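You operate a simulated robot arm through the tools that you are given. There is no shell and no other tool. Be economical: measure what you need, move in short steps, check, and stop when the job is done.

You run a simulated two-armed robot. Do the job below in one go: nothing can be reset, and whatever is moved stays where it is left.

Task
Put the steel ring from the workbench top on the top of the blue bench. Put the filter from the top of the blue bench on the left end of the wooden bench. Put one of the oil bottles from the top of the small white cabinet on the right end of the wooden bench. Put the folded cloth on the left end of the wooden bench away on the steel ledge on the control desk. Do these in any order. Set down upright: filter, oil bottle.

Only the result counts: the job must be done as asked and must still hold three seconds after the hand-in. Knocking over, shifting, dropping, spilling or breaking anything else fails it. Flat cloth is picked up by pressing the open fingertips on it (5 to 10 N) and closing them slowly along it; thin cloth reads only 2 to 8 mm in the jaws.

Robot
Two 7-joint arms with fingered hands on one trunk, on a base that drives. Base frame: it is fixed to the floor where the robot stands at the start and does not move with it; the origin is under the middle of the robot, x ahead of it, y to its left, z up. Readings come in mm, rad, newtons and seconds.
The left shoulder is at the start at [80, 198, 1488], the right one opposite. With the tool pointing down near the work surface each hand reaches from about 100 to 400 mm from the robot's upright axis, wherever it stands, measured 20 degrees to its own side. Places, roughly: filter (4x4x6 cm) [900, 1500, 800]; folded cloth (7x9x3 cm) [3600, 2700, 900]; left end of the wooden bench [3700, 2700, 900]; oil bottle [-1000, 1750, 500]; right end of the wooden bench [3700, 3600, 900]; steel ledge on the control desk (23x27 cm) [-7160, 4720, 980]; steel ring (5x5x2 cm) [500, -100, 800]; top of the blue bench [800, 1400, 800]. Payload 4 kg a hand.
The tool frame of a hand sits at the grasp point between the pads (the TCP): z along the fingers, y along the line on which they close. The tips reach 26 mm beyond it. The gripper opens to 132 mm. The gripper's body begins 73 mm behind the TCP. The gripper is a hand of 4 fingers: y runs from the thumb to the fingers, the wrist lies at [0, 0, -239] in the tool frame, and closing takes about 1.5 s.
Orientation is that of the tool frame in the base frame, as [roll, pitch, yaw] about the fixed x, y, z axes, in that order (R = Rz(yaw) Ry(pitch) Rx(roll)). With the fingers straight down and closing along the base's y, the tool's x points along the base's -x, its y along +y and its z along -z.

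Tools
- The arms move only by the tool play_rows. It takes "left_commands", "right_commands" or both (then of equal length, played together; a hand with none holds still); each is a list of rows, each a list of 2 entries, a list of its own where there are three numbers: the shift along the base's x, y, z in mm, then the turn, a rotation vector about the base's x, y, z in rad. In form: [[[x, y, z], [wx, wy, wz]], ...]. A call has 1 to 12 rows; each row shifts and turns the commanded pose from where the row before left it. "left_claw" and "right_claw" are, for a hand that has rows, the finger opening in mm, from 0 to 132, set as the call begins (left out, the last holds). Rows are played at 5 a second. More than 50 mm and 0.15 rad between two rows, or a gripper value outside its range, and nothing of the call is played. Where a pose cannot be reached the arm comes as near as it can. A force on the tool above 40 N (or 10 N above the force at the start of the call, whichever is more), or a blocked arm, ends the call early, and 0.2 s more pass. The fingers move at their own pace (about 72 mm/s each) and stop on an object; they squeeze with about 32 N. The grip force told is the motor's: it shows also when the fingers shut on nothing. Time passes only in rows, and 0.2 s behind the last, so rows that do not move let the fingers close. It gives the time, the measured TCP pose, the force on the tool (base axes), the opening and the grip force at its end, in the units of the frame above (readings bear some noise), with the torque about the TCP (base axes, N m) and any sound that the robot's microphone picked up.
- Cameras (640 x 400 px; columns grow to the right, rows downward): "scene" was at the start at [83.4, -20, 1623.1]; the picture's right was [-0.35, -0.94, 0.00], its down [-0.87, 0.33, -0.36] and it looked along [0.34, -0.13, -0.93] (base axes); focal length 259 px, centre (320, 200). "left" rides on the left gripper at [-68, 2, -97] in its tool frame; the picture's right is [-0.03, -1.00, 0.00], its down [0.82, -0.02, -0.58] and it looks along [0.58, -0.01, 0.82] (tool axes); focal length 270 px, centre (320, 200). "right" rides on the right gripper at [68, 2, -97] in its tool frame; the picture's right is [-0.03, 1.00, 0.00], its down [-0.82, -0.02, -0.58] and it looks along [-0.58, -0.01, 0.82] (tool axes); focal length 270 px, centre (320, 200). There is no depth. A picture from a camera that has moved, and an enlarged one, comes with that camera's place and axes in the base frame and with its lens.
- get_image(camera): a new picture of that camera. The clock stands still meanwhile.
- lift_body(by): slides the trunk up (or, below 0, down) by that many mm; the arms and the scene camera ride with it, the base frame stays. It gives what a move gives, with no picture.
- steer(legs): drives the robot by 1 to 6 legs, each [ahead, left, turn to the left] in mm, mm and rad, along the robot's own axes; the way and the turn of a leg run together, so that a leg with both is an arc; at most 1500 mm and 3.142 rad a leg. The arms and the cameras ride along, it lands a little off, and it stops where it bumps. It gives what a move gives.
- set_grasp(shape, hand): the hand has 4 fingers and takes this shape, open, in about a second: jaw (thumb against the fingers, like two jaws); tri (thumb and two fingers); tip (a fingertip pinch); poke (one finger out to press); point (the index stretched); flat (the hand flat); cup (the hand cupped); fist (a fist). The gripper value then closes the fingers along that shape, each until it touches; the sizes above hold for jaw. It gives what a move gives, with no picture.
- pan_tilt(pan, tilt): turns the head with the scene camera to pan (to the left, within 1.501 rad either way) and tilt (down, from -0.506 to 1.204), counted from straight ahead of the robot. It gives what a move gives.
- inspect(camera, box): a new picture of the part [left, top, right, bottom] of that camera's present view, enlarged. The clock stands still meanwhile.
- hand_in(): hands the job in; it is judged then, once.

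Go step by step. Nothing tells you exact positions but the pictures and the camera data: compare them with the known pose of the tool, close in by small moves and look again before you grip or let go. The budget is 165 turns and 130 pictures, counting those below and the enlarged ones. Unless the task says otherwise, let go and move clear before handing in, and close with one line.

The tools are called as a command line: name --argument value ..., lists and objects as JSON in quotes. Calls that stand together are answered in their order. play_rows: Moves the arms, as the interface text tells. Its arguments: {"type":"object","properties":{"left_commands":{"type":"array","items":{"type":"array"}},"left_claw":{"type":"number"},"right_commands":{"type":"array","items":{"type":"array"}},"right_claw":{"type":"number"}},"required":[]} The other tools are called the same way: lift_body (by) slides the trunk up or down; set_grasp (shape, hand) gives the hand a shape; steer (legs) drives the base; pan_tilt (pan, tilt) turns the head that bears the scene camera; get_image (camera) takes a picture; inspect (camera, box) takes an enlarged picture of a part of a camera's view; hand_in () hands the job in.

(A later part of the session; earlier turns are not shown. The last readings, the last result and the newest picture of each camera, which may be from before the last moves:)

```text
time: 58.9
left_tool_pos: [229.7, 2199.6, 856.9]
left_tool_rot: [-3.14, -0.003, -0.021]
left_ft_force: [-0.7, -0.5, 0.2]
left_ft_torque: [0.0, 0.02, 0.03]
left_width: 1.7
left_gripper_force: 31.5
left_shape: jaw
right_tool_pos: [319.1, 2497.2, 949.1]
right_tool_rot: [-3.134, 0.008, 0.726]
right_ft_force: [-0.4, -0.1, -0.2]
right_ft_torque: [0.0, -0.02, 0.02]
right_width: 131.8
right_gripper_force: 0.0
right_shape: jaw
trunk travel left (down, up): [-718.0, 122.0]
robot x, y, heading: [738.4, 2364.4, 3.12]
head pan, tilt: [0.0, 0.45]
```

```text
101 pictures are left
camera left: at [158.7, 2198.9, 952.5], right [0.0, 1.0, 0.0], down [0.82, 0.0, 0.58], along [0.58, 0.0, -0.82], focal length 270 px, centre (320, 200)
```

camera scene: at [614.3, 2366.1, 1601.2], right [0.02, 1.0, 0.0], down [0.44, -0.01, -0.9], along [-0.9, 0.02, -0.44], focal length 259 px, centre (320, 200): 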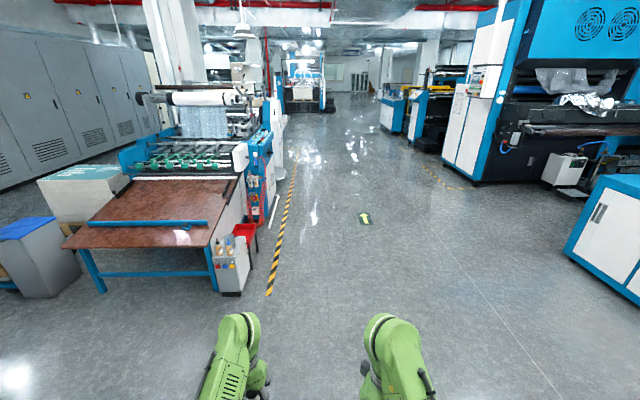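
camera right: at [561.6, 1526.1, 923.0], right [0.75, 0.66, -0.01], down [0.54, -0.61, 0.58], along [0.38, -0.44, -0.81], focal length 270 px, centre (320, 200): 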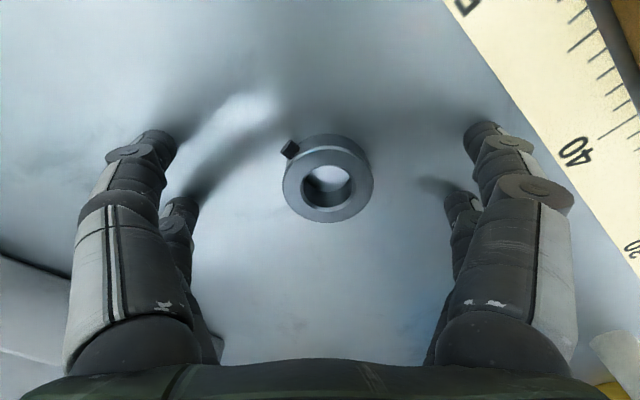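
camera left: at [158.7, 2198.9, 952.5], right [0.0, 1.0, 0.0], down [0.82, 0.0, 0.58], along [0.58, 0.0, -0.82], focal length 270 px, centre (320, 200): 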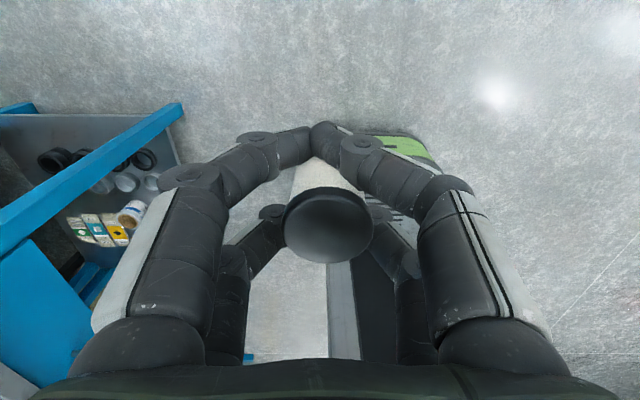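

The lift was refused but the drive went ahead, with the filter only ~20 mm above the bench. I check that the wooden strip was not disturbed, and lift the hands now.

pan_tilt --pan 1.5 --tilt 0.75

get_image --camera "scene"

play_rows --left_commands '[[[40, 0, 20], [0, 0, 0]], [[40, 0, 20], [0, 0, 0]], [[40, 0, 20], [0, 0, 0]], [[30, 0, 20], [0, 0, 0]], [[0, 0, 20], [0, 0, 0]], [[0, 0, 0], [0, 0, 0]]]'

```text
time: 60.5
left_tool_pos: [228.3, 2198.6, 856.4]
left_tool_rot: [-3.139, -0.002, -0.022]
left_ft_force: [-0.1, 0.8, 0.3]
left_ft_torque: [0.01, 0.02, -0.01]
left_width: 1.6
left_gripper_force: 31.7
left_shape: jaw
right_tool_pos: [318.1, 2496.3, 950.2]
right_tool_rot: [-3.133, 0.008, 0.727]
right_ft_force: [0.6, -0.1, -0.3]
right_ft_torque: [-0.01, -0.02, 0.01]
right_width: 132.0
right_gripper_force: 0.0
right_shape: jaw
trunk travel left (down, up): [-718.0, 122.0]
robot x, y, heading: [736.3, 2365.4, 3.12]
head pan, tilt: [1.499, 0.75]
```

```text
100 pictures are left
camera scene: at [698.3, 2281.6, 1574.9], right [-1.0, 0.09, 0.0], down [0.06, 0.68, -0.73], along [-0.07, -0.73, -0.68], focal length 259 px, centre (320, 200)
```

scene: 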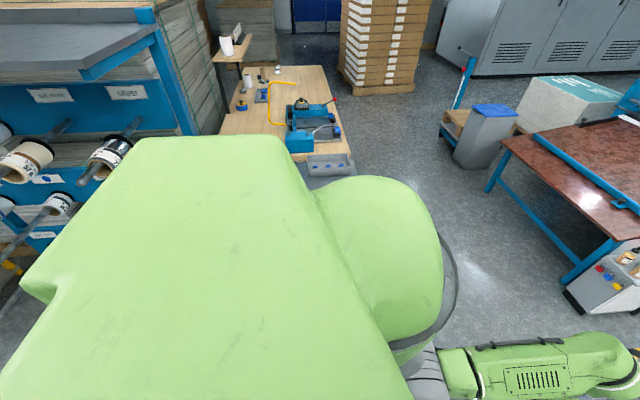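

```text
time: 61.9
left_tool_pos: [378.4, 2199.0, 956.6]
left_tool_rot: [3.139, -0.002, -0.023]
left_ft_force: [-0.2, 0.1, -0.7]
left_ft_torque: [-0.02, 0.04, 0.0]
left_width: 1.2
left_gripper_force: 31.4
left_shape: jaw
right_tool_pos: [319.2, 2497.7, 948.5]
right_tool_rot: [-3.134, 0.007, 0.726]
right_ft_force: [-0.1, -0.9, 0.7]
right_ft_torque: [-0.03, 0.02, -0.01]
right_width: 132.0
right_gripper_force: 0.0
right_shape: jaw
trunk travel left (down, up): [-718.0, 122.0]
robot x, y, heading: [730.5, 2361.4, 3.12]
head pan, tilt: [1.499, 0.75]
```

My own shoulder blocks that view; I'll check the strip later from elsewhere. Now I drive ahead for a closer look at the cabinet.

steer --legs '[[550, 0, 0.02]]'

pan_tilt --pan 0.4 --tilt 0.6

get_image --camera "scene"

pan_tilt --pan 1.501 --tilt 0.5

get_image --camera "scene"

```text
time: 65.0
left_tool_pos: [-170.0, 2201.7, 956.7]
left_tool_rot: [-3.139, 0.0, -0.005]
left_ft_force: [0.7, 0.1, -0.1]
left_ft_torque: [-0.02, 0.04, -0.01]
left_width: 1.3
left_gripper_force: 32.1
left_shape: jaw
right_tool_pos: [-235.0, 2497.9, 950.5]
right_tool_rot: [-3.131, 0.009, 0.744]
right_ft_force: [0.6, 0.9, 1.2]
right_ft_torque: [0.02, 0.02, -0.01]
right_width: 131.9
right_gripper_force: 0.0
right_shape: jaw
trunk travel left (down, up): [-718.0, 122.0]
robot x, y, heading: [183.4, 2366.9, 3.137]
head pan, tilt: [1.499, 0.75]
```

```text
time: 66.4
left_tool_pos: [-171.9, 2200.1, 956.0]
left_tool_rot: [-3.139, -0.002, -0.003]
left_ft_force: [0.0, 1.4, 0.1]
left_ft_torque: [0.0, 0.03, -0.01]
left_width: 1.1
left_gripper_force: 32.1
left_shape: jaw
right_tool_pos: [-236.7, 2497.3, 949.7]
right_tool_rot: [-3.131, 0.009, 0.745]
right_ft_force: [-0.4, -0.5, -1.2]
right_ft_torque: [-0.02, -0.02, 0.03]
right_width: 131.9
right_gripper_force: 0.1
right_shape: jaw
trunk travel left (down, up): [-718.0, 122.0]
robot x, y, heading: [182.4, 2368.1, 3.136]
head pan, tilt: [0.4, 0.6]
```

```text
99 pictures are left
camera scene: at [72.1, 2337.0, 1587.7], right [-0.39, 0.92, 0.0], down [0.52, 0.22, -0.82], along [-0.76, -0.32, -0.57], focal length 259 px, centre (320, 200)
```

scene: 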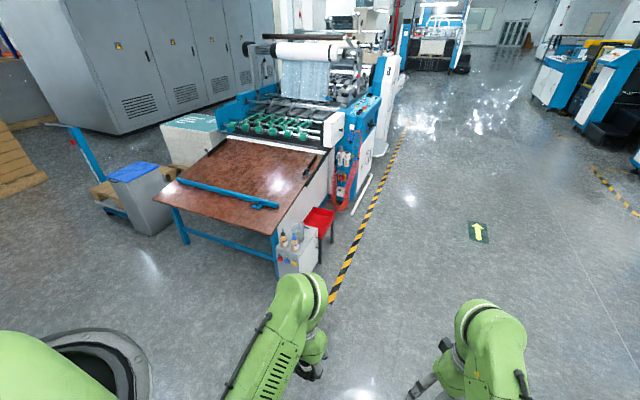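

```text
time: 67.7
left_tool_pos: [-170.5, 2200.5, 958.1]
left_tool_rot: [-3.141, -0.002, -0.005]
left_ft_force: [-0.3, -0.3, -0.1]
left_ft_torque: [0.01, -0.01, 0.0]
left_width: 1.1
left_gripper_force: 31.8
left_shape: jaw
right_tool_pos: [-234.7, 2498.4, 949.5]
right_tool_rot: [-3.133, 0.009, 0.747]
right_ft_force: [-0.1, 0.9, -0.4]
right_ft_torque: [0.0, 0.02, 0.01]
right_width: 131.8
right_gripper_force: 0.1
right_shape: jaw
trunk travel left (down, up): [-718.0, 122.0]
robot x, y, heading: [181.2, 2372.5, 3.136]
head pan, tilt: [1.499, 0.499]
```

```text
98 pictures are left
camera scene: at [146.7, 2280.3, 1596.8], right [-1.0, 0.08, 0.0], down [0.04, 0.48, -0.88], along [-0.07, -0.88, -0.48], focal length 259 px, centre (320, 200)
```

scene: 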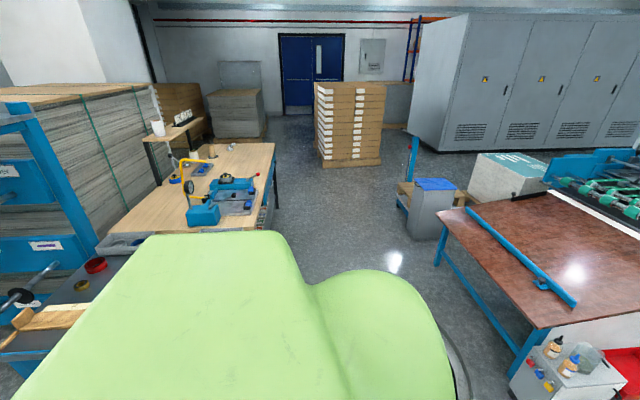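

The cabinet stands beside the red-brown table's end, around x -800…-1000, y 1700–1850, z 500, with two bottles and a glass jar. I drive to its free +y side and face it.

steer --legs '[[900, 0, 0], [0, 0, 1.575]]'

pan_tilt --pan -0.2 --tilt 0.9

get_image --camera "scene"

```text
time: 76.2
left_tool_pos: [-545.3, 2022.4, 956.4]
left_tool_rot: [-3.139, -0.002, 1.553]
left_ft_force: [-0.2, 0.0, -0.8]
left_ft_torque: [-0.04, 0.02, 0.0]
left_width: 1.2
left_gripper_force: 32.1
left_shape: jaw
right_tool_pos: [-843.6, 1960.7, 950.0]
right_tool_rot: [-3.132, 0.009, 2.302]
right_ft_force: [0.0, 0.5, 0.9]
right_ft_torque: [0.02, -0.01, 0.0]
right_width: 131.7
right_gripper_force: 0.1
right_shape: jaw
trunk travel left (down, up): [-718.0, 122.0]
robot x, y, heading: [-710.6, 2378.1, -1.584]
head pan, tilt: [1.499, 0.499]
```

```text
time: 78.0
left_tool_pos: [-545.5, 2021.5, 956.2]
left_tool_rot: [-3.139, -0.002, 1.554]
left_ft_force: [-0.4, -0.4, -0.5]
left_ft_torque: [-0.03, -0.01, 0.02]
left_width: 1.1
left_gripper_force: 31.8
left_shape: jaw
right_tool_pos: [-843.3, 1960.2, 949.3]
right_tool_rot: [-3.134, 0.009, 2.302]
right_ft_force: [0.4, 0.0, -0.5]
right_ft_torque: [-0.02, 0.01, 0.0]
right_width: 132.0
right_gripper_force: 0.0
right_shape: jaw
trunk travel left (down, up): [-718.0, 122.0]
robot x, y, heading: [-709.8, 2378.2, -1.592]
head pan, tilt: [-0.201, 0.901]
```

```text
97 pictures are left
camera scene: at [-727.7, 2273.0, 1563.0], right [-0.98, 0.22, 0.0], down [0.17, 0.77, -0.62], along [-0.13, -0.61, -0.78], focal length 259 px, centre (320, 200)
```

scene: 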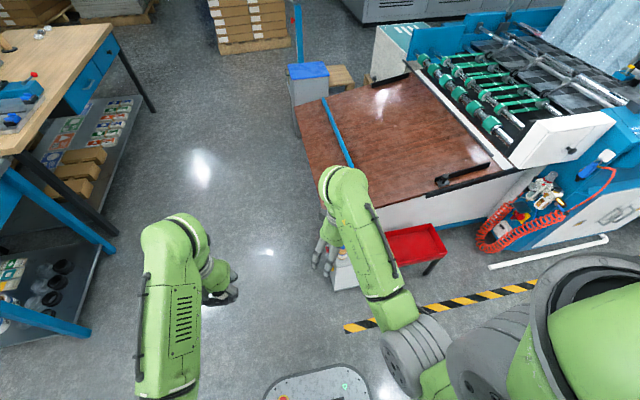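

The right arm hides the cabinet; I use the right hand camera.

get_image --camera "right"

```text
96 pictures are left
camera right: at [-887.5, 2014.0, 1045.7], right [0.76, 0.65, -0.01], down [0.53, -0.61, 0.58], along [0.37, -0.45, -0.81], focal length 270 px, centre (320, 200)
```

right: 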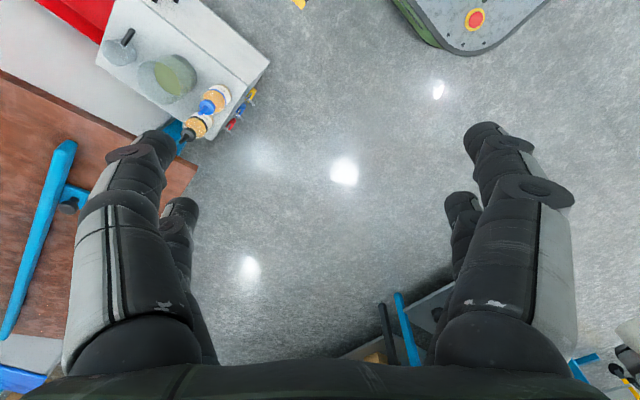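

The bottles stand at about [-945, 1805] (blue cap) and [-947, 1727] (black cap), the glass jar at [-1025, 1770]. I'll take the blue-capped one with the closing axis slanted between the neighbours; first raise the filter hand, turn the right hand, and approach.

play_rows --left_commands '[[[0, 10, 30], [0, 0, 0]], [[0, 10, 30], [0, 0, 0]], [[0, 10, 30], [0, 0, 0]], [[0, 0, 30], [0, 0, 0]], [[0, 0, 30], [0, 0, 0]], [[0, 0, 0], [0, 0, 0]], [[0, 0, 0], [0, 0, 0]], [[0, 0, 0], [0, 0, 0]], [[0, 0, 0], [0, 0, 0]], [[0, 0, 0], [0, 0, 0]]]' --right_commands '[[[0, 0, 0], [0, 0, -0.135]], [[0, 0, 0], [0, 0, -0.135]], [[0, 0, 0], [0, 0, -0.135]], [[0, 0, 0], [0, 0, -0.135]], [[0, 0, 0], [0, 0, -0.135]], [[0, 0, 0], [0, 0, -0.135]], [[0, 0, 0], [0, 0, -0.135]], [[0, 0, 0], [0, 0, -0.135]], [[0, 0, 0], [0, 0, -0.135]], [[0, 0, 0], [0, 0, -0.135]]]'

steer --legs '[[0, -100, 0.015], [130, 0, 0]]'

get_image --camera "right"

get_image --camera "scene"

```text
time: 80.2
left_tool_pos: [-545.0, 2049.9, 984.2]
left_tool_rot: [-3.141, 0.001, 1.553]
left_ft_force: [0.1, -0.3, -0.3]
left_ft_torque: [0.0, 0.01, 0.01]
left_width: 1.0
left_gripper_force: 31.7
left_shape: jaw
left hand out of reach, approached as far as the arm can: row 1, 2, 3, 4, 5
right_tool_pos: [-843.4, 1960.9, 950.6]
right_tool_rot: [-3.134, 0.009, 0.951]
right_ft_force: [-1.1, 0.1, 0.0]
right_ft_torque: [0.03, -0.01, -0.02]
right_width: 131.9
right_gripper_force: 0.0
right_shape: jaw
trunk travel left (down, up): [-718.0, 122.0]
robot x, y, heading: [-712.9, 2378.6, -1.59]
head pan, tilt: [-0.201, 0.901]
```

```text
time: 82.2
left_tool_pos: [-644.3, 1927.7, 985.1]
left_tool_rot: [3.141, 0.005, 1.564]
left_ft_force: [0.1, -0.5, -0.9]
left_ft_torque: [0.01, -0.03, 0.0]
left_width: 1.2
left_gripper_force: 31.9
left_shape: jaw
right_tool_pos: [-941.4, 1833.1, 951.3]
right_tool_rot: [-3.134, 0.008, 0.965]
right_ft_force: [-0.6, -0.4, -0.3]
right_ft_torque: [0.01, -0.02, 0.01]
right_width: 132.2
right_gripper_force: 0.0
right_shape: jaw
trunk travel left (down, up): [-718.0, 122.0]
robot x, y, heading: [-809.5, 2250.5, -1.574]
head pan, tilt: [-0.201, 0.901]
```

```text
95 pictures are left
camera right: at [-899.2, 1889.2, 1046.8], right [0.81, -0.59, -0.01], down [-0.48, -0.66, 0.59], along [-0.35, -0.47, -0.81], focal length 270 px, centre (320, 200)
```

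right: 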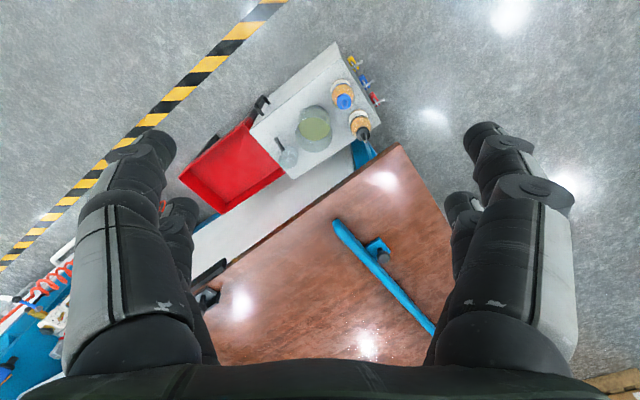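

```text
94 pictures are left
camera scene: at [-829.9, 2148.5, 1563.2], right [-0.98, 0.21, 0.0], down [0.16, 0.77, -0.62], along [-0.13, -0.61, -0.78], focal length 259 px, centre (320, 200)
```

scene: 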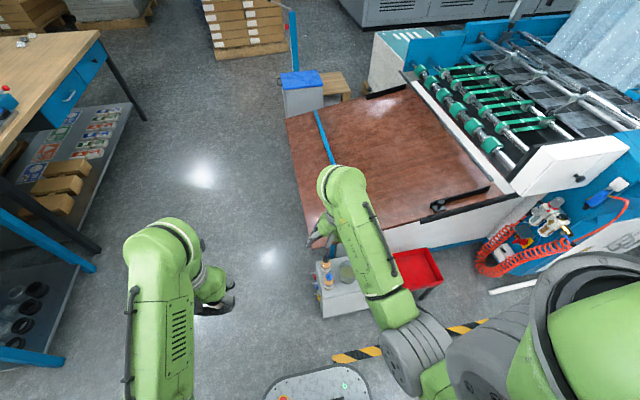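

My height estimate of the cabinet is uncertain, so I lower the trunk by 200 mm (hand stays well above the bottles) and look again for a clean vertical baseline.

lift_body --by -200

get_image --camera "right"

```text
time: 84.3
left_tool_pos: [-643.4, 1924.9, 785.1]
left_tool_rot: [-3.141, 0.003, 1.564]
left_ft_force: [0.0, -0.6, 0.1]
left_ft_torque: [-0.02, 0.02, 0.0]
left_width: 1.1
left_gripper_force: 31.5
left_shape: jaw
right_tool_pos: [-940.1, 1831.3, 750.6]
right_tool_rot: [-3.133, 0.008, 0.966]
right_ft_force: [-0.6, -0.1, -0.3]
right_ft_torque: [0.01, 0.0, -0.01]
right_width: 132.1
right_gripper_force: 0.1
right_shape: jaw
trunk travel left (down, up): [-518.0, 322.0]
robot x, y, heading: [-814.4, 2247.4, -1.577]
head pan, tilt: [-0.201, 0.901]
```

```text
93 pictures are left
camera right: at [-897.7, 1887.0, 846.1], right [0.81, -0.59, -0.01], down [-0.47, -0.66, 0.58], along [-0.35, -0.47, -0.81], focal length 270 px, centre (320, 200)
```

right: 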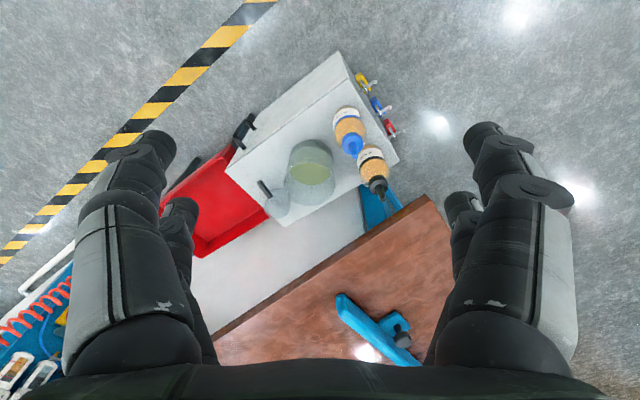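

Triangulated: the cabinet top is at z≈440, bottles ~100 mm tall; the black-capped one at about [-952, 1685] has more free room around it, so I take that one. I drive 130 mm nearer and turn the hand so the fingers clear the neighbours.

steer --legs '[[130, 0, 0.005]]'

play_rows --right_commands '[[[0, 0, 0], [0, 0, 0.145]], [[0, 0, 0], [0, 0, 0.145]], [[0, 0, 0], [0, 0, 0.145]], [[0, 0, 0], [0, 0, 0.145]], [[0, 0, 0], [0, 0, 0.145]], [[0, 0, 0], [0, 0, 0.145]], [[0, 0, 0], [0, 0, 0]]]' --right_claw 100

get_image --camera "right"

```text
time: 85.6
left_tool_pos: [-642.5, 1796.8, 785.2]
left_tool_rot: [-3.138, 0.003, 1.567]
left_ft_force: [-0.2, 0.0, 0.1]
left_ft_torque: [-0.03, -0.03, 0.0]
left_width: 1.1
left_gripper_force: 31.9
left_shape: jaw
right_tool_pos: [-939.2, 1700.3, 750.9]
right_tool_rot: [-3.132, 0.007, 0.969]
right_ft_force: [0.2, 0.4, -0.6]
right_ft_torque: [0.03, -0.02, -0.02]
right_width: 131.7
right_gripper_force: 0.1
right_shape: jaw
trunk travel left (down, up): [-518.0, 322.0]
robot x, y, heading: [-813.3, 2115.5, -1.573]
head pan, tilt: [-0.201, 0.901]
```

```text
time: 87.2
left_tool_pos: [-643.4, 1796.1, 784.9]
left_tool_rot: [-3.141, 0.002, 1.567]
left_ft_force: [0.3, 0.5, -0.2]
left_ft_torque: [0.03, -0.01, -0.03]
left_width: 1.1
left_gripper_force: 32.0
left_shape: jaw
right_tool_pos: [-939.5, 1700.5, 750.5]
right_tool_rot: [-3.135, 0.01, 1.838]
right_ft_force: [-0.4, -0.2, 0.2]
right_ft_torque: [0.0, 0.01, 0.01]
right_width: 100.6
right_gripper_force: 0.1
right_shape: jaw
trunk travel left (down, up): [-518.0, 322.0]
robot x, y, heading: [-814.7, 2117.9, -1.576]
head pan, tilt: [-0.201, 0.901]
```

```text
92 pictures are left
camera right: at [-954.3, 1768.8, 846.3], right [0.97, 0.24, -0.01], down [0.2, -0.79, 0.58], along [0.13, -0.57, -0.81], focal length 270 px, centre (320, 200)
```

right: 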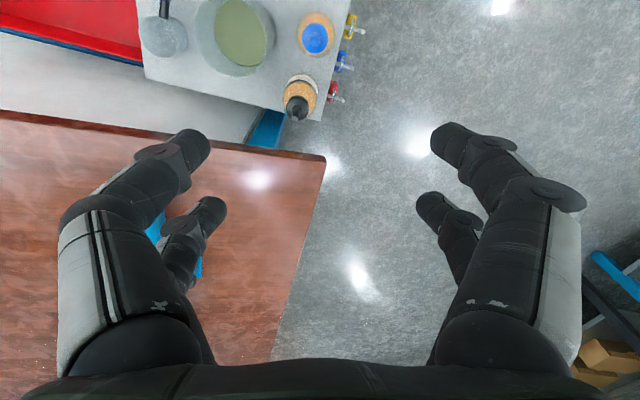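

The bottle is at about [-961, 1668]. I shift above it, narrow the fingers slightly, and lower the trunk by 140 mm to check alignment just above the cap.

play_rows --right_commands '[[[-11, -16, 0], [0, 0, 0]], [[-10, -16, 0], [0, 0, 0]], [[0, 0, 0], [0, 0, 0]]]' --right_claw 88

lift_body --by -130

get_image --camera "right"

```text
time: 88.0
left_tool_pos: [-642.4, 1795.5, 785.9]
left_tool_rot: [-3.14, 0.003, 1.567]
left_ft_force: [0.8, 0.4, -0.6]
left_ft_torque: [0.02, -0.02, 0.02]
left_width: 1.1
left_gripper_force: 31.8
left_shape: jaw
right_tool_pos: [-960.0, 1669.2, 751.2]
right_tool_rot: [-3.133, 0.008, 1.837]
right_ft_force: [0.8, -0.3, -0.1]
right_ft_torque: [0.0, -0.02, -0.01]
right_width: 88.4
right_gripper_force: 0.0
right_shape: jaw
trunk travel left (down, up): [-518.0, 322.0]
robot x, y, heading: [-815.3, 2121.8, -1.57]
head pan, tilt: [-0.201, 0.901]
```

```text
time: 89.6
left_tool_pos: [-644.1, 1794.9, 654.2]
left_tool_rot: [-3.139, 0.004, 1.567]
left_ft_force: [0.5, 0.0, 1.1]
left_ft_torque: [0.01, 0.06, -0.01]
left_width: 1.2
left_gripper_force: 32.1
left_shape: jaw
right_tool_pos: [-959.8, 1669.7, 620.8]
right_tool_rot: [-3.133, 0.009, 1.837]
right_ft_force: [-1.0, 0.5, -1.4]
right_ft_torque: [-0.02, 0.01, 0.0]
right_width: 88.3
right_gripper_force: 0.0
right_shape: jaw
trunk travel left (down, up): [-388.0, 452.0]
robot x, y, heading: [-813.4, 2120.3, -1.575]
head pan, tilt: [-0.201, 0.901]
```

```text
91 pictures are left
camera right: at [-974.7, 1737.4, 716.6], right [0.97, 0.24, -0.01], down [0.2, -0.79, 0.58], along [0.13, -0.57, -0.81], focal length 270 px, centre (320, 200)
```

right: 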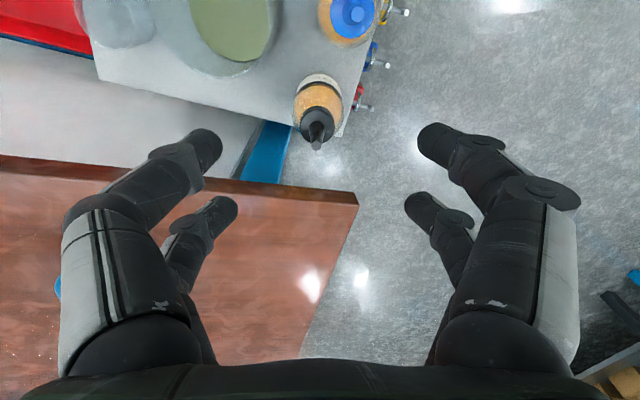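

The nozzle tip is at about [-963, 1676, 575] and the body is ~44 mm wide. I shift slightly and go down with the arm so the tips straddle the upper body.

play_rows --right_commands '[[[-3, 6, 0], [0, 0, 0]], [[0, 0, -25], [0, 0, 0]], [[0, 0, -25], [0, 0, 0]], [[0, 0, -15], [0, 0, 0]], [[0, 0, 0], [0, 0, 0]]]'

get_image --camera "right"

```text
time: 90.8
left_tool_pos: [-643.0, 1795.0, 655.3]
left_tool_rot: [-3.14, 0.004, 1.567]
left_ft_force: [0.8, -0.1, -0.1]
left_ft_torque: [0.02, 0.01, 0.0]
left_width: 1.1
left_gripper_force: 32.0
left_shape: jaw
right_tool_pos: [-962.6, 1674.3, 556.8]
right_tool_rot: [-3.134, 0.008, 1.836]
right_ft_force: [-0.8, -1.1, -0.1]
right_ft_torque: [-0.03, 0.01, 0.02]
right_width: 88.3
right_gripper_force: 0.1
right_shape: jaw
trunk travel left (down, up): [-388.0, 452.0]
robot x, y, heading: [-817.2, 2122.4, -1.573]
head pan, tilt: [-0.201, 0.901]
```

```text
90 pictures are left
camera right: at [-977.6, 1743.5, 651.4], right [0.97, 0.24, -0.01], down [0.2, -0.79, 0.58], along [0.13, -0.57, -0.81], focal length 270 px, centre (320, 200)
```

right: 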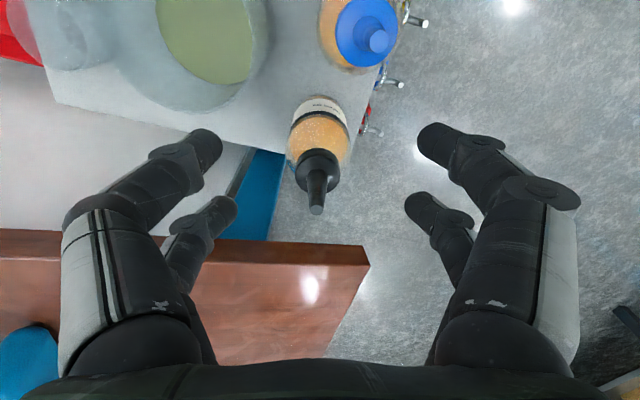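

The bottle's axis is at about [-964, 1676], body up to z≈505 and nozzle top ~556. I lower to TCP z≈500 and close.

play_rows --right_commands '[[[-1, 2, -25], [0, 0, 0]], [[0, 0, -20], [0, 0, 0]], [[0, 0, -12], [0, 0, 0]], [[0, 0, 0], [0, 0, 0]]]'

get_image --camera "right"

```text
time: 91.6
left_tool_pos: [-642.1, 1796.5, 655.1]
left_tool_rot: [-3.14, 0.006, 1.568]
left_ft_force: [0.4, 0.1, 0.2]
left_ft_torque: [0.04, -0.03, 0.04]
left_width: 0.9
left_gripper_force: 31.7
left_shape: jaw
right_tool_pos: [-961.7, 1669.9, 512.3]
right_tool_rot: [-3.126, 0.036, 1.838]
right_ft_force: [3.1, 1.8, 27.2]
right_ft_torque: [0.19, 1.64, -0.07]
right_width: 87.7
right_gripper_force: 0.0
right_shape: jaw
trunk travel left (down, up): [-388.0, 452.0]
robot x, y, heading: [-814.1, 2120.1, -1.573]
head pan, tilt: [-0.201, 0.901]
stopped in row 3 (right hand): the force on the tool passed its limit at 48 N (the readings are from after the stop); the commanded pose is now the measured one
```

```text
89 pictures are left
camera right: at [-978.1, 1739.9, 606.0], right [0.97, 0.24, -0.02], down [0.2, -0.77, 0.61], along [0.13, -0.59, -0.8], focal length 270 px, centre (320, 200)
```

right: 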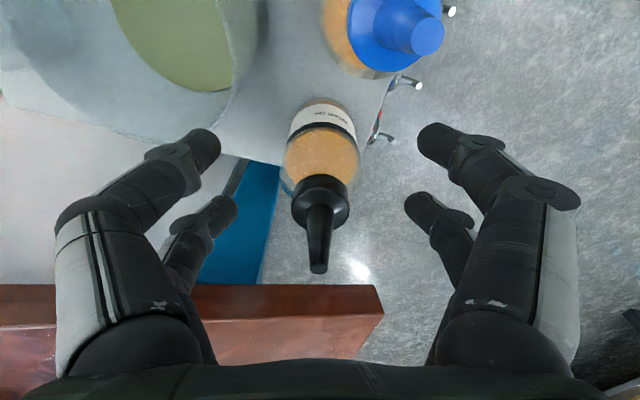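

The force and torque show the -x side finger met the cabinet top: it lies higher (~z 485) than I estimated, and the bottle is really at about [-968, 1690]. I rise, and try the three-finger "tri" shape to have one slim finger on the jar side.

play_rows --right_commands '[[[0, 0, 30], [0, 0, 0]], [[0, 0, 40], [0, 0, 0]], [[0, 0, 40], [0, 0, 0]], [[0, 0, 0], [0, 0, 0]]]'

set_grasp --hand "right" --shape "tri"

get_image --camera "right"

```text
time: 92.6
left_tool_pos: [-643.2, 1795.5, 655.1]
left_tool_rot: [-3.139, 0.003, 1.568]
left_ft_force: [0.9, -0.8, 0.3]
left_ft_torque: [0.03, 0.0, -0.01]
left_width: 1.4
left_gripper_force: 32.0
left_shape: jaw
right_tool_pos: [-963.7, 1669.9, 616.2]
right_tool_rot: [-3.13, 0.023, 1.839]
right_ft_force: [-0.6, 0.7, 0.8]
right_ft_torque: [-0.02, 0.02, 0.01]
right_width: 88.4
right_gripper_force: 0.1
right_shape: jaw
trunk travel left (down, up): [-388.0, 452.0]
robot x, y, heading: [-817.5, 2120.6, -1.577]
head pan, tilt: [-0.201, 0.901]
```

```text
time: 93.5
left_tool_pos: [-643.2, 1795.2, 656.2]
left_tool_rot: [-3.14, 0.004, 1.564]
left_ft_force: [0.3, 1.1, 0.0]
left_ft_torque: [-0.01, 0.02, -0.01]
left_width: 1.2
left_gripper_force: 31.8
left_shape: jaw
right_tool_pos: [-964.2, 1669.5, 616.1]
right_tool_rot: [-3.128, 0.025, 1.838]
right_ft_force: [-0.6, -0.1, 0.0]
right_ft_torque: [-0.02, 0.01, 0.0]
right_width: 132.0
right_gripper_force: 0.0
right_shape: tri
trunk travel left (down, up): [-388.0, 452.0]
robot x, y, heading: [-813.8, 2117.2, -1.577]
head pan, tilt: [-0.201, 0.901]
```

```text
88 pictures are left
camera right: at [-979.6, 1739.8, 711.8], right [0.97, 0.24, -0.01], down [0.2, -0.78, 0.6], along [0.13, -0.58, -0.8], focal length 270 px, centre (320, 200)
```

right: 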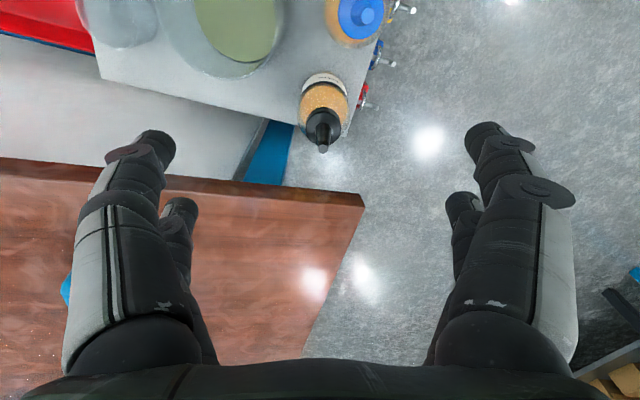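

Re-triangulating from more views: the cabinet top is ~z 415 and the bottle is at [-962, 1669]; what the finger brushed was the jar's rim (~z 486, jar at [-1036, 1718]); it has not moved. I return to jaw, turn another ~11° away from the jar, narrow the opening, and descend in stages.

set_grasp --hand "right" --shape "jaw"

play_rows --right_commands '[[[1, 0, 0], [0, 0, 0.1]], [[1, 0, 0], [0, 0, 0.09]], [[0, 0, 0], [0, 0, 0]], [[0, 0, 0], [0, 0, 0]], [[0, 0, -20], [0, 0, 0]], [[0, 0, -20], [0, 0, 0]], [[0, 0, -20], [0, 0, 0]], [[0, 0, 0], [0, 0, 0]]]' --right_claw 68

get_image --camera "right"

```text
time: 94.4
left_tool_pos: [-642.2, 1796.4, 656.3]
left_tool_rot: [-3.14, 0.004, 1.566]
left_ft_force: [0.4, 0.0, -0.3]
left_ft_torque: [0.02, -0.01, 0.04]
left_width: 1.2
left_gripper_force: 32.0
left_shape: jaw
right_tool_pos: [-964.7, 1669.8, 617.3]
right_tool_rot: [-3.128, 0.025, 1.837]
right_ft_force: [0.2, 0.3, 0.7]
right_ft_torque: [0.01, 0.0, 0.01]
right_width: 131.6
right_gripper_force: 0.1
right_shape: jaw
trunk travel left (down, up): [-388.0, 452.0]
robot x, y, heading: [-813.0, 2121.3, -1.574]
head pan, tilt: [-0.201, 0.901]
```

```text
time: 96.2
left_tool_pos: [-642.4, 1796.5, 654.5]
left_tool_rot: [-3.138, 0.004, 1.568]
left_ft_force: [-0.4, -0.7, -0.1]
left_ft_torque: [0.0, 0.0, 0.03]
left_width: 1.1
left_gripper_force: 32.5
left_shape: jaw
right_tool_pos: [-960.9, 1670.8, 556.6]
right_tool_rot: [-3.128, 0.026, 2.029]
right_ft_force: [0.5, 0.2, -0.3]
right_ft_torque: [0.02, 0.01, 0.0]
right_width: 68.3
right_gripper_force: 0.0
right_shape: jaw
trunk travel left (down, up): [-388.0, 452.0]
robot x, y, heading: [-813.2, 2118.0, -1.574]
head pan, tilt: [-0.201, 0.901]
```

```text
87 pictures are left
camera right: at [-990.0, 1736.6, 651.6], right [0.91, 0.42, -0.01], down [0.34, -0.72, 0.6], along [0.24, -0.55, -0.8], focal length 270 px, centre (320, 200)
```

right: 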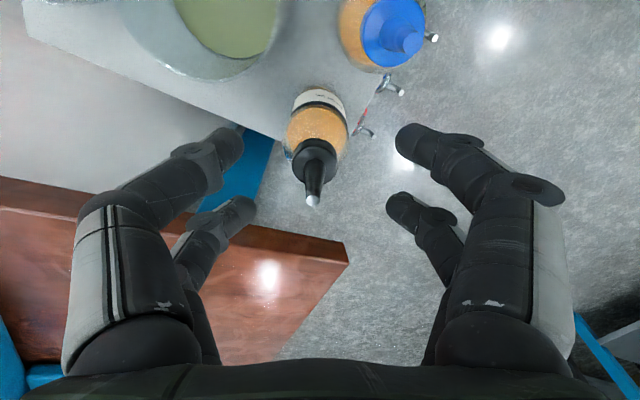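

Aligned and clear of the jar and blue-capped bottle. I descend to z≈494.

play_rows --right_commands '[[[0, -2, -20], [0, 0, 0]], [[0, 0, -20], [0, 0, 0]], [[0, 0, -12], [0, 0, 0]], [[0, 0, -10], [0, 0, 0]], [[0, 0, 0], [0, 0, 0]]]'

get_image --camera "right"

```text
time: 97.4
left_tool_pos: [-642.6, 1795.1, 654.8]
left_tool_rot: [-3.141, 0.002, 1.567]
left_ft_force: [-0.2, -0.2, -0.4]
left_ft_torque: [0.02, -0.01, -0.02]
left_width: 1.2
left_gripper_force: 31.9
left_shape: jaw
right_tool_pos: [-961.6, 1668.4, 496.8]
right_tool_rot: [-3.128, 0.024, 2.027]
right_ft_force: [0.2, 0.0, 0.2]
right_ft_torque: [-0.02, -0.02, -0.05]
right_width: 68.4
right_gripper_force: 0.0
right_shape: jaw
trunk travel left (down, up): [-388.0, 452.0]
robot x, y, heading: [-809.5, 2122.0, -1.577]
head pan, tilt: [-0.201, 0.901]
```

```text
86 pictures are left
camera right: at [-990.4, 1734.0, 591.3], right [0.91, 0.42, -0.01], down [0.34, -0.72, 0.6], along [0.24, -0.55, -0.8], focal length 270 px, centre (320, 200)
```

right: 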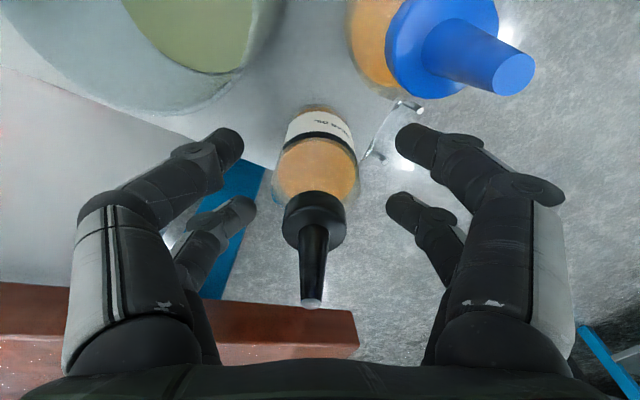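

Well centred. I close the fingers.

play_rows --right_commands '[[[0, 0, 0], [0, 0, 0]], [[0, 0, 0], [0, 0, 0]], [[0, 0, 0], [0, 0, 0]], [[0, 0, 0], [0, 0, 0]], [[0, 0, 0], [0, 0, 0]], [[0, 0, 0], [0, 0, 0]]]' --right_claw 5

get_image --camera "right"

```text
time: 98.8
left_tool_pos: [-642.2, 1796.3, 654.9]
left_tool_rot: [-3.14, 0.004, 1.566]
left_ft_force: [0.1, 0.8, -1.8]
left_ft_torque: [0.01, -0.01, 0.03]
left_width: 1.3
left_gripper_force: 31.7
left_shape: jaw
right_tool_pos: [-962.8, 1667.9, 496.8]
right_tool_rot: [-3.13, 0.023, 2.029]
right_ft_force: [0.5, -0.2, 5.2]
right_ft_torque: [-0.04, -0.03, 0.01]
right_width: 10.5
right_gripper_force: 31.7
right_shape: jaw
trunk travel left (down, up): [-388.0, 452.0]
robot x, y, heading: [-814.0, 2118.2, -1.577]
head pan, tilt: [-0.201, 0.901]
```

```text
85 pictures are left
camera right: at [-990.2, 1734.3, 591.3], right [0.91, 0.42, -0.01], down [0.34, -0.72, 0.6], along [0.24, -0.55, -0.8], focal length 270 px, centre (320, 200)
```

right: 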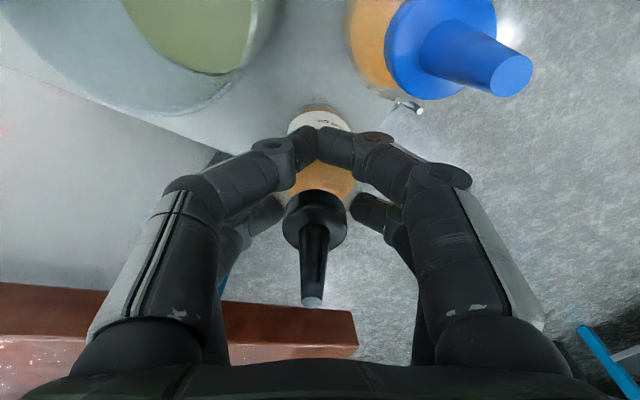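

Gripped. I lift straight up slowly with a check.

play_rows --right_commands '[[[0, 0, 6], [0, 0, 0]], [[0, 0, 10], [0, 0, 0]], [[0, 0, 14], [0, 0, 0]], [[0, 0, 0], [0, 0, 0]]]'

get_image --camera "right"

```text
time: 99.8
left_tool_pos: [-642.8, 1795.7, 655.0]
left_tool_rot: [-3.14, 0.002, 1.567]
left_ft_force: [1.5, -1.0, -0.9]
left_ft_torque: [-0.01, -0.01, 0.02]
left_width: 1.2
left_gripper_force: 32.0
left_shape: jaw
right_tool_pos: [-961.9, 1669.0, 527.2]
right_tool_rot: [-3.13, 0.025, 2.028]
right_ft_force: [0.3, -0.2, -0.8]
right_ft_torque: [0.01, 0.01, 0.0]
right_width: 10.4
right_gripper_force: 31.6
right_shape: jaw
trunk travel left (down, up): [-388.0, 452.0]
robot x, y, heading: [-814.1, 2119.3, -1.578]
head pan, tilt: [-0.201, 0.901]
```

```text
84 pictures are left
camera right: at [-990.5, 1734.2, 621.6], right [0.91, 0.42, -0.01], down [0.34, -0.73, 0.6], along [0.24, -0.55, -0.8], focal length 270 px, centre (320, 200)
```

right: 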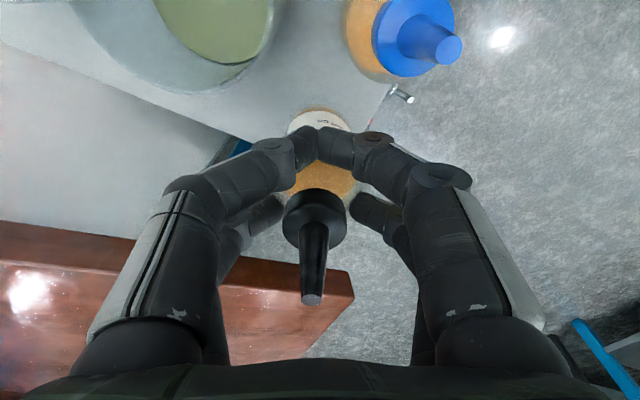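

The bottle rides with the hand. I raise the trunk, back off, and turn toward the wooden bench at +x.

lift_body --by 380

steer --legs '[[-330, 0, 0], [0, 0, 1.57]]'

pan_tilt --pan 0.1 --tilt 0.3

get_image --camera "scene"

get_image --camera "right"

```text
time: 103.5
left_tool_pos: [-641.5, 1796.4, 1034.9]
left_tool_rot: [-3.139, 0.002, 1.566]
left_ft_force: [-0.2, -0.5, -0.4]
left_ft_torque: [0.01, 0.02, 0.03]
left_width: 1.3
left_gripper_force: 32.3
left_shape: jaw
right_tool_pos: [-960.7, 1668.8, 907.1]
right_tool_rot: [-3.127, 0.023, 2.027]
right_ft_force: [0.3, 0.2, -1.7]
right_ft_torque: [0.04, 0.01, -0.03]
right_width: 10.7
right_gripper_force: 32.2
right_shape: jaw
trunk travel left (down, up): [-768.0, 72.0]
robot x, y, heading: [-815.5, 2118.8, -1.572]
head pan, tilt: [-0.201, 0.901]
```

```text
time: 109.5
left_tool_pos: [-487.5, 2622.2, 1034.7]
left_tool_rot: [-3.14, 0.001, 3.126]
left_ft_force: [0.1, -0.5, -0.5]
left_ft_torque: [0.01, -0.03, -0.03]
left_width: 1.0
left_gripper_force: 31.7
left_shape: jaw
right_tool_pos: [-363.3, 2300.0, 906.3]
right_tool_rot: [-3.13, 0.023, -2.698]
right_ft_force: [0.8, 0.3, -1.2]
right_ft_torque: [-0.03, 0.02, 0.02]
right_width: 10.7
right_gripper_force: 32.3
right_shape: jaw
trunk travel left (down, up): [-768.0, 72.0]
robot x, y, heading: [-811.2, 2455.3, -0.018]
head pan, tilt: [-0.201, 0.901]
```

```text
time: 110.5
left_tool_pos: [-485.4, 2622.1, 1034.9]
left_tool_rot: [-3.139, 0.0, 3.125]
left_ft_force: [0.7, 0.7, -0.3]
left_ft_torque: [0.02, 0.03, 0.0]
left_width: 1.1
left_gripper_force: 32.7
left_shape: jaw
right_tool_pos: [-363.1, 2301.6, 907.4]
right_tool_rot: [-3.127, 0.023, -2.697]
right_ft_force: [1.0, 0.3, -1.1]
right_ft_torque: [-0.01, 0.06, -0.01]
right_width: 10.4
right_gripper_force: 31.9
right_shape: jaw
trunk travel left (down, up): [-768.0, 72.0]
robot x, y, heading: [-813.8, 2452.7, -0.019]
head pan, tilt: [0.099, 0.3]
```

```text
83 pictures are left
camera scene: at [-688.4, 2461.8, 1665.1], right [0.08, -1.0, 0.0], down [-0.3, -0.02, -0.95], along [0.95, 0.08, -0.3], focal length 259 px, centre (320, 200)
```

scene: 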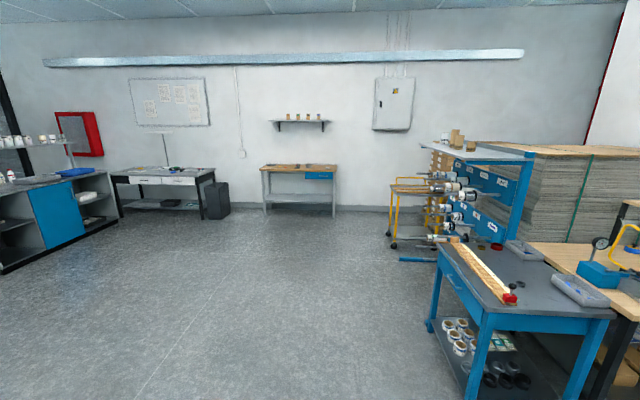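

```text
82 pictures are left
camera right: at [-428.9, 2273.6, 1001.6], right [-0.41, 0.91, -0.01], down [0.73, 0.33, 0.6], along [0.55, 0.23, -0.8], focal length 270 px, centre (320, 200)
```

right: 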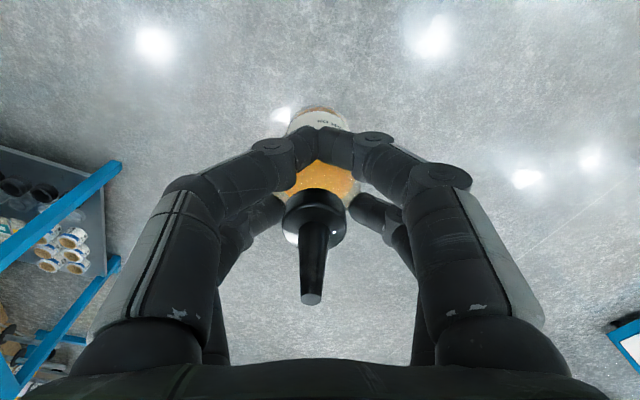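

The wooden bench stands at the wall. I enlarge both it and the blue bench (to verify the strip wasn't disturbed).

inspect --camera "scene" --box '[240, 140, 360, 220]'

inspect --camera "scene" --box '[420, 220, 620, 330]'

```text
5.00 times, centred on (300, 180) of scene
camera zoom: at [-688.4, 2461.8, 1665.1], right [0.08, -1.0, 0.0], down [-0.3, -0.02, -0.95], along [0.95, 0.08, -0.3], focal length 1294 px, centre (420, 300)
```

zoom: 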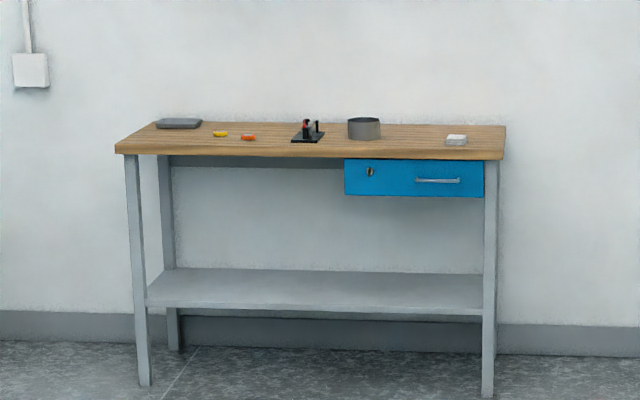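

```text
3.20 times, centred on (520, 275) of scene
camera zoom: at [-688.4, 2461.8, 1665.1], right [0.08, -1.0, 0.0], down [-0.3, -0.02, -0.95], along [0.95, 0.08, -0.3], focal length 828 px, centre (-320, -40)
```

zoom: 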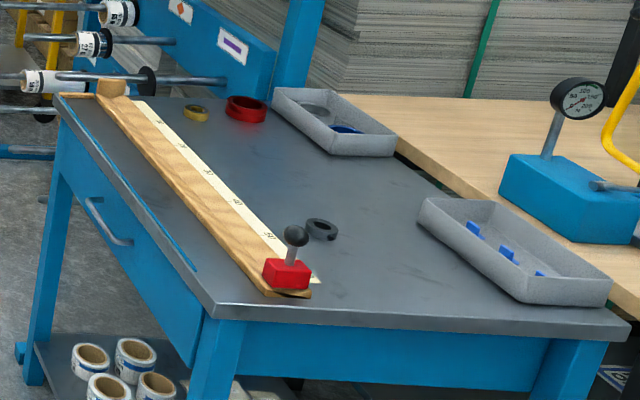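

The strip and everything on the blue bench look undisturbed, ring included. The cloth is on the picture-right end (y≈2700) of the wooden bench. I drive there.

steer --legs '[[0, 0, 0.018], [1250, 60, 0], [1250, 60, 0], [1150, 0, 0]]'

pan_tilt --pan 0.1 --tilt 0.6

get_image --camera "scene"

```text
time: 128.4
left_tool_pos: [3147.0, 2709.1, 1035.0]
left_tool_rot: [-3.141, 0.003, 3.111]
left_ft_force: [0.0, 0.6, 0.7]
left_ft_torque: [0.0, -0.02, 0.01]
left_width: 1.3
left_gripper_force: 32.2
left_shape: jaw
right_tool_pos: [3265.9, 2386.5, 907.9]
right_tool_rot: [-3.127, 0.024, -2.713]
right_ft_force: [-0.2, -0.1, -1.4]
right_ft_torque: [-0.01, 0.03, -0.01]
right_width: 10.1
right_gripper_force: 31.9
right_shape: jaw
trunk travel left (down, up): [-768.0, 72.0]
robot x, y, heading: [2818.7, 2550.7, -0.03]
head pan, tilt: [0.099, 0.3]
```

```text
time: 129.2
left_tool_pos: [3147.6, 2708.7, 1035.5]
left_tool_rot: [-3.139, 0.001, 3.108]
left_ft_force: [0.4, 0.1, -0.5]
left_ft_torque: [-0.01, -0.03, 0.0]
left_width: 1.0
left_gripper_force: 32.3
left_shape: jaw
right_tool_pos: [3265.8, 2386.4, 905.7]
right_tool_rot: [-3.13, 0.024, -2.712]
right_ft_force: [0.3, 0.7, -1.2]
right_ft_torque: [-0.01, 0.01, 0.01]
right_width: 9.9
right_gripper_force: 32.2
right_shape: jaw
trunk travel left (down, up): [-768.0, 72.0]
robot x, y, heading: [2817.3, 2548.0, -0.035]
head pan, tilt: [0.099, 0.6]
```

```text
79 pictures are left
camera scene: at [2938.9, 2552.2, 1637.7], right [0.07, -1.0, 0.0], down [-0.56, -0.04, -0.83], along [0.82, 0.06, -0.56], focal length 259 px, centre (320, 200)
```

scene: 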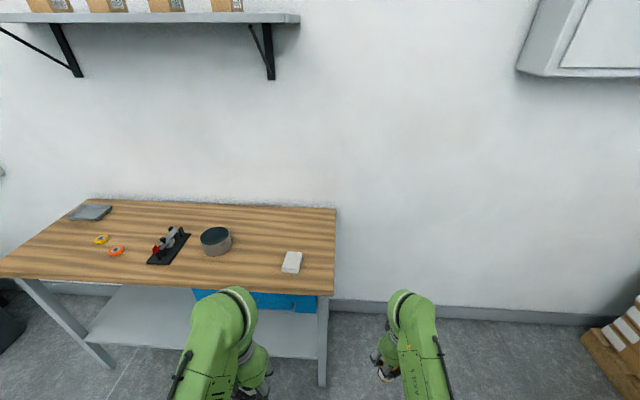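

The cloth is at about [3600, 2706]; bench front edge x≈3466, right corner y≈2550. I'll put the filter behind the cloth at about [3715, 2730]. First I pull the bottle hand back and up, then drive in.

play_rows --right_commands '[[[-40, 0, 20], [0, 0, 0]], [[-40, 0, 20], [0, 0, 0]], [[-40, 0, 20], [0, 0, 0]], [[0, 0, 20], [0, 0, 0]], [[0, 0, 0], [0, 0, 0]]]'

steer --legs '[[0, 20, 0.033], [410, 0, 0]]'

pan_tilt --pan 0.2 --tilt 0.9

get_image --camera "scene"

get_image --camera "left"

```text
time: 130.4
left_tool_pos: [3149.2, 2709.9, 1036.3]
left_tool_rot: [-3.14, 0.004, 3.108]
left_ft_force: [0.6, 0.5, -0.2]
left_ft_torque: [0.01, 0.0, -0.03]
left_width: 1.3
left_gripper_force: 32.0
left_shape: jaw
right_tool_pos: [3145.6, 2387.0, 985.6]
right_tool_rot: [-3.13, 0.023, -2.712]
right_ft_force: [-0.4, -0.2, -3.0]
right_ft_torque: [-0.02, 0.01, -0.01]
right_width: 10.3
right_gripper_force: 31.9
right_shape: jaw
trunk travel left (down, up): [-768.0, 72.0]
robot x, y, heading: [2825.4, 2550.7, -0.033]
head pan, tilt: [0.099, 0.6]
```

```text
time: 133.3
left_tool_pos: [3544.2, 2740.9, 1035.5]
left_tool_rot: [-3.14, 0.006, -3.138]
left_ft_force: [0.7, 0.9, -0.9]
left_ft_torque: [-0.01, -0.01, -0.05]
left_width: 1.3
left_gripper_force: 32.4
left_shape: jaw
right_tool_pos: [3552.9, 2419.2, 985.6]
right_tool_rot: [-3.127, 0.027, -2.679]
right_ft_force: [0.9, -1.0, -1.4]
right_ft_torque: [-0.01, 0.02, 0.0]
right_width: 10.3
right_gripper_force: 32.3
right_shape: jaw
trunk travel left (down, up): [-768.0, 72.0]
robot x, y, heading: [3222.2, 2568.3, 0.004]
head pan, tilt: [0.099, 0.6]
```

```text
time: 134.1
left_tool_pos: [3547.3, 2741.5, 1035.6]
left_tool_rot: [-3.139, 0.002, -3.14]
left_ft_force: [-0.3, 0.8, 0.8]
left_ft_torque: [-0.01, 0.02, -0.03]
left_width: 1.0
left_gripper_force: 31.1
left_shape: jaw
right_tool_pos: [3555.1, 2418.5, 985.4]
right_tool_rot: [-3.128, 0.023, -2.679]
right_ft_force: [0.3, -0.5, -1.2]
right_ft_torque: [-0.05, 0.05, 0.01]
right_width: 10.2
right_gripper_force: 31.7
right_shape: jaw
trunk travel left (down, up): [-768.0, 72.0]
robot x, y, heading: [3224.6, 2569.4, 0.007]
head pan, tilt: [0.201, 0.901]
```

```text
78 pictures are left
camera scene: at [3329.2, 2583.0, 1612.9], right [0.2, -0.98, 0.0], down [-0.77, -0.16, -0.62], along [0.61, 0.12, -0.78], focal length 259 px, centre (320, 200)
```

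scene: 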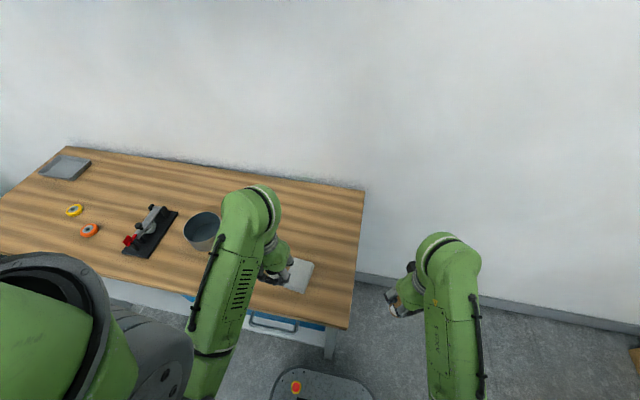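

```text
77 pictures are left
camera left: at [3613.9, 2742.5, 1131.7], right [0.03, -1.0, 0.0], down [-0.82, -0.02, 0.58], along [-0.58, -0.02, -0.82], focal length 270 px, centre (320, 200)
```

left: 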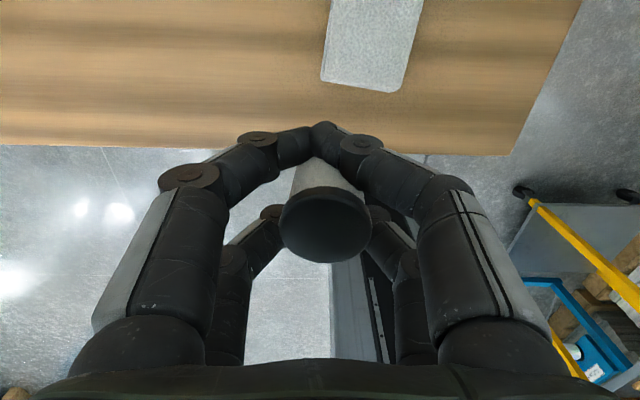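

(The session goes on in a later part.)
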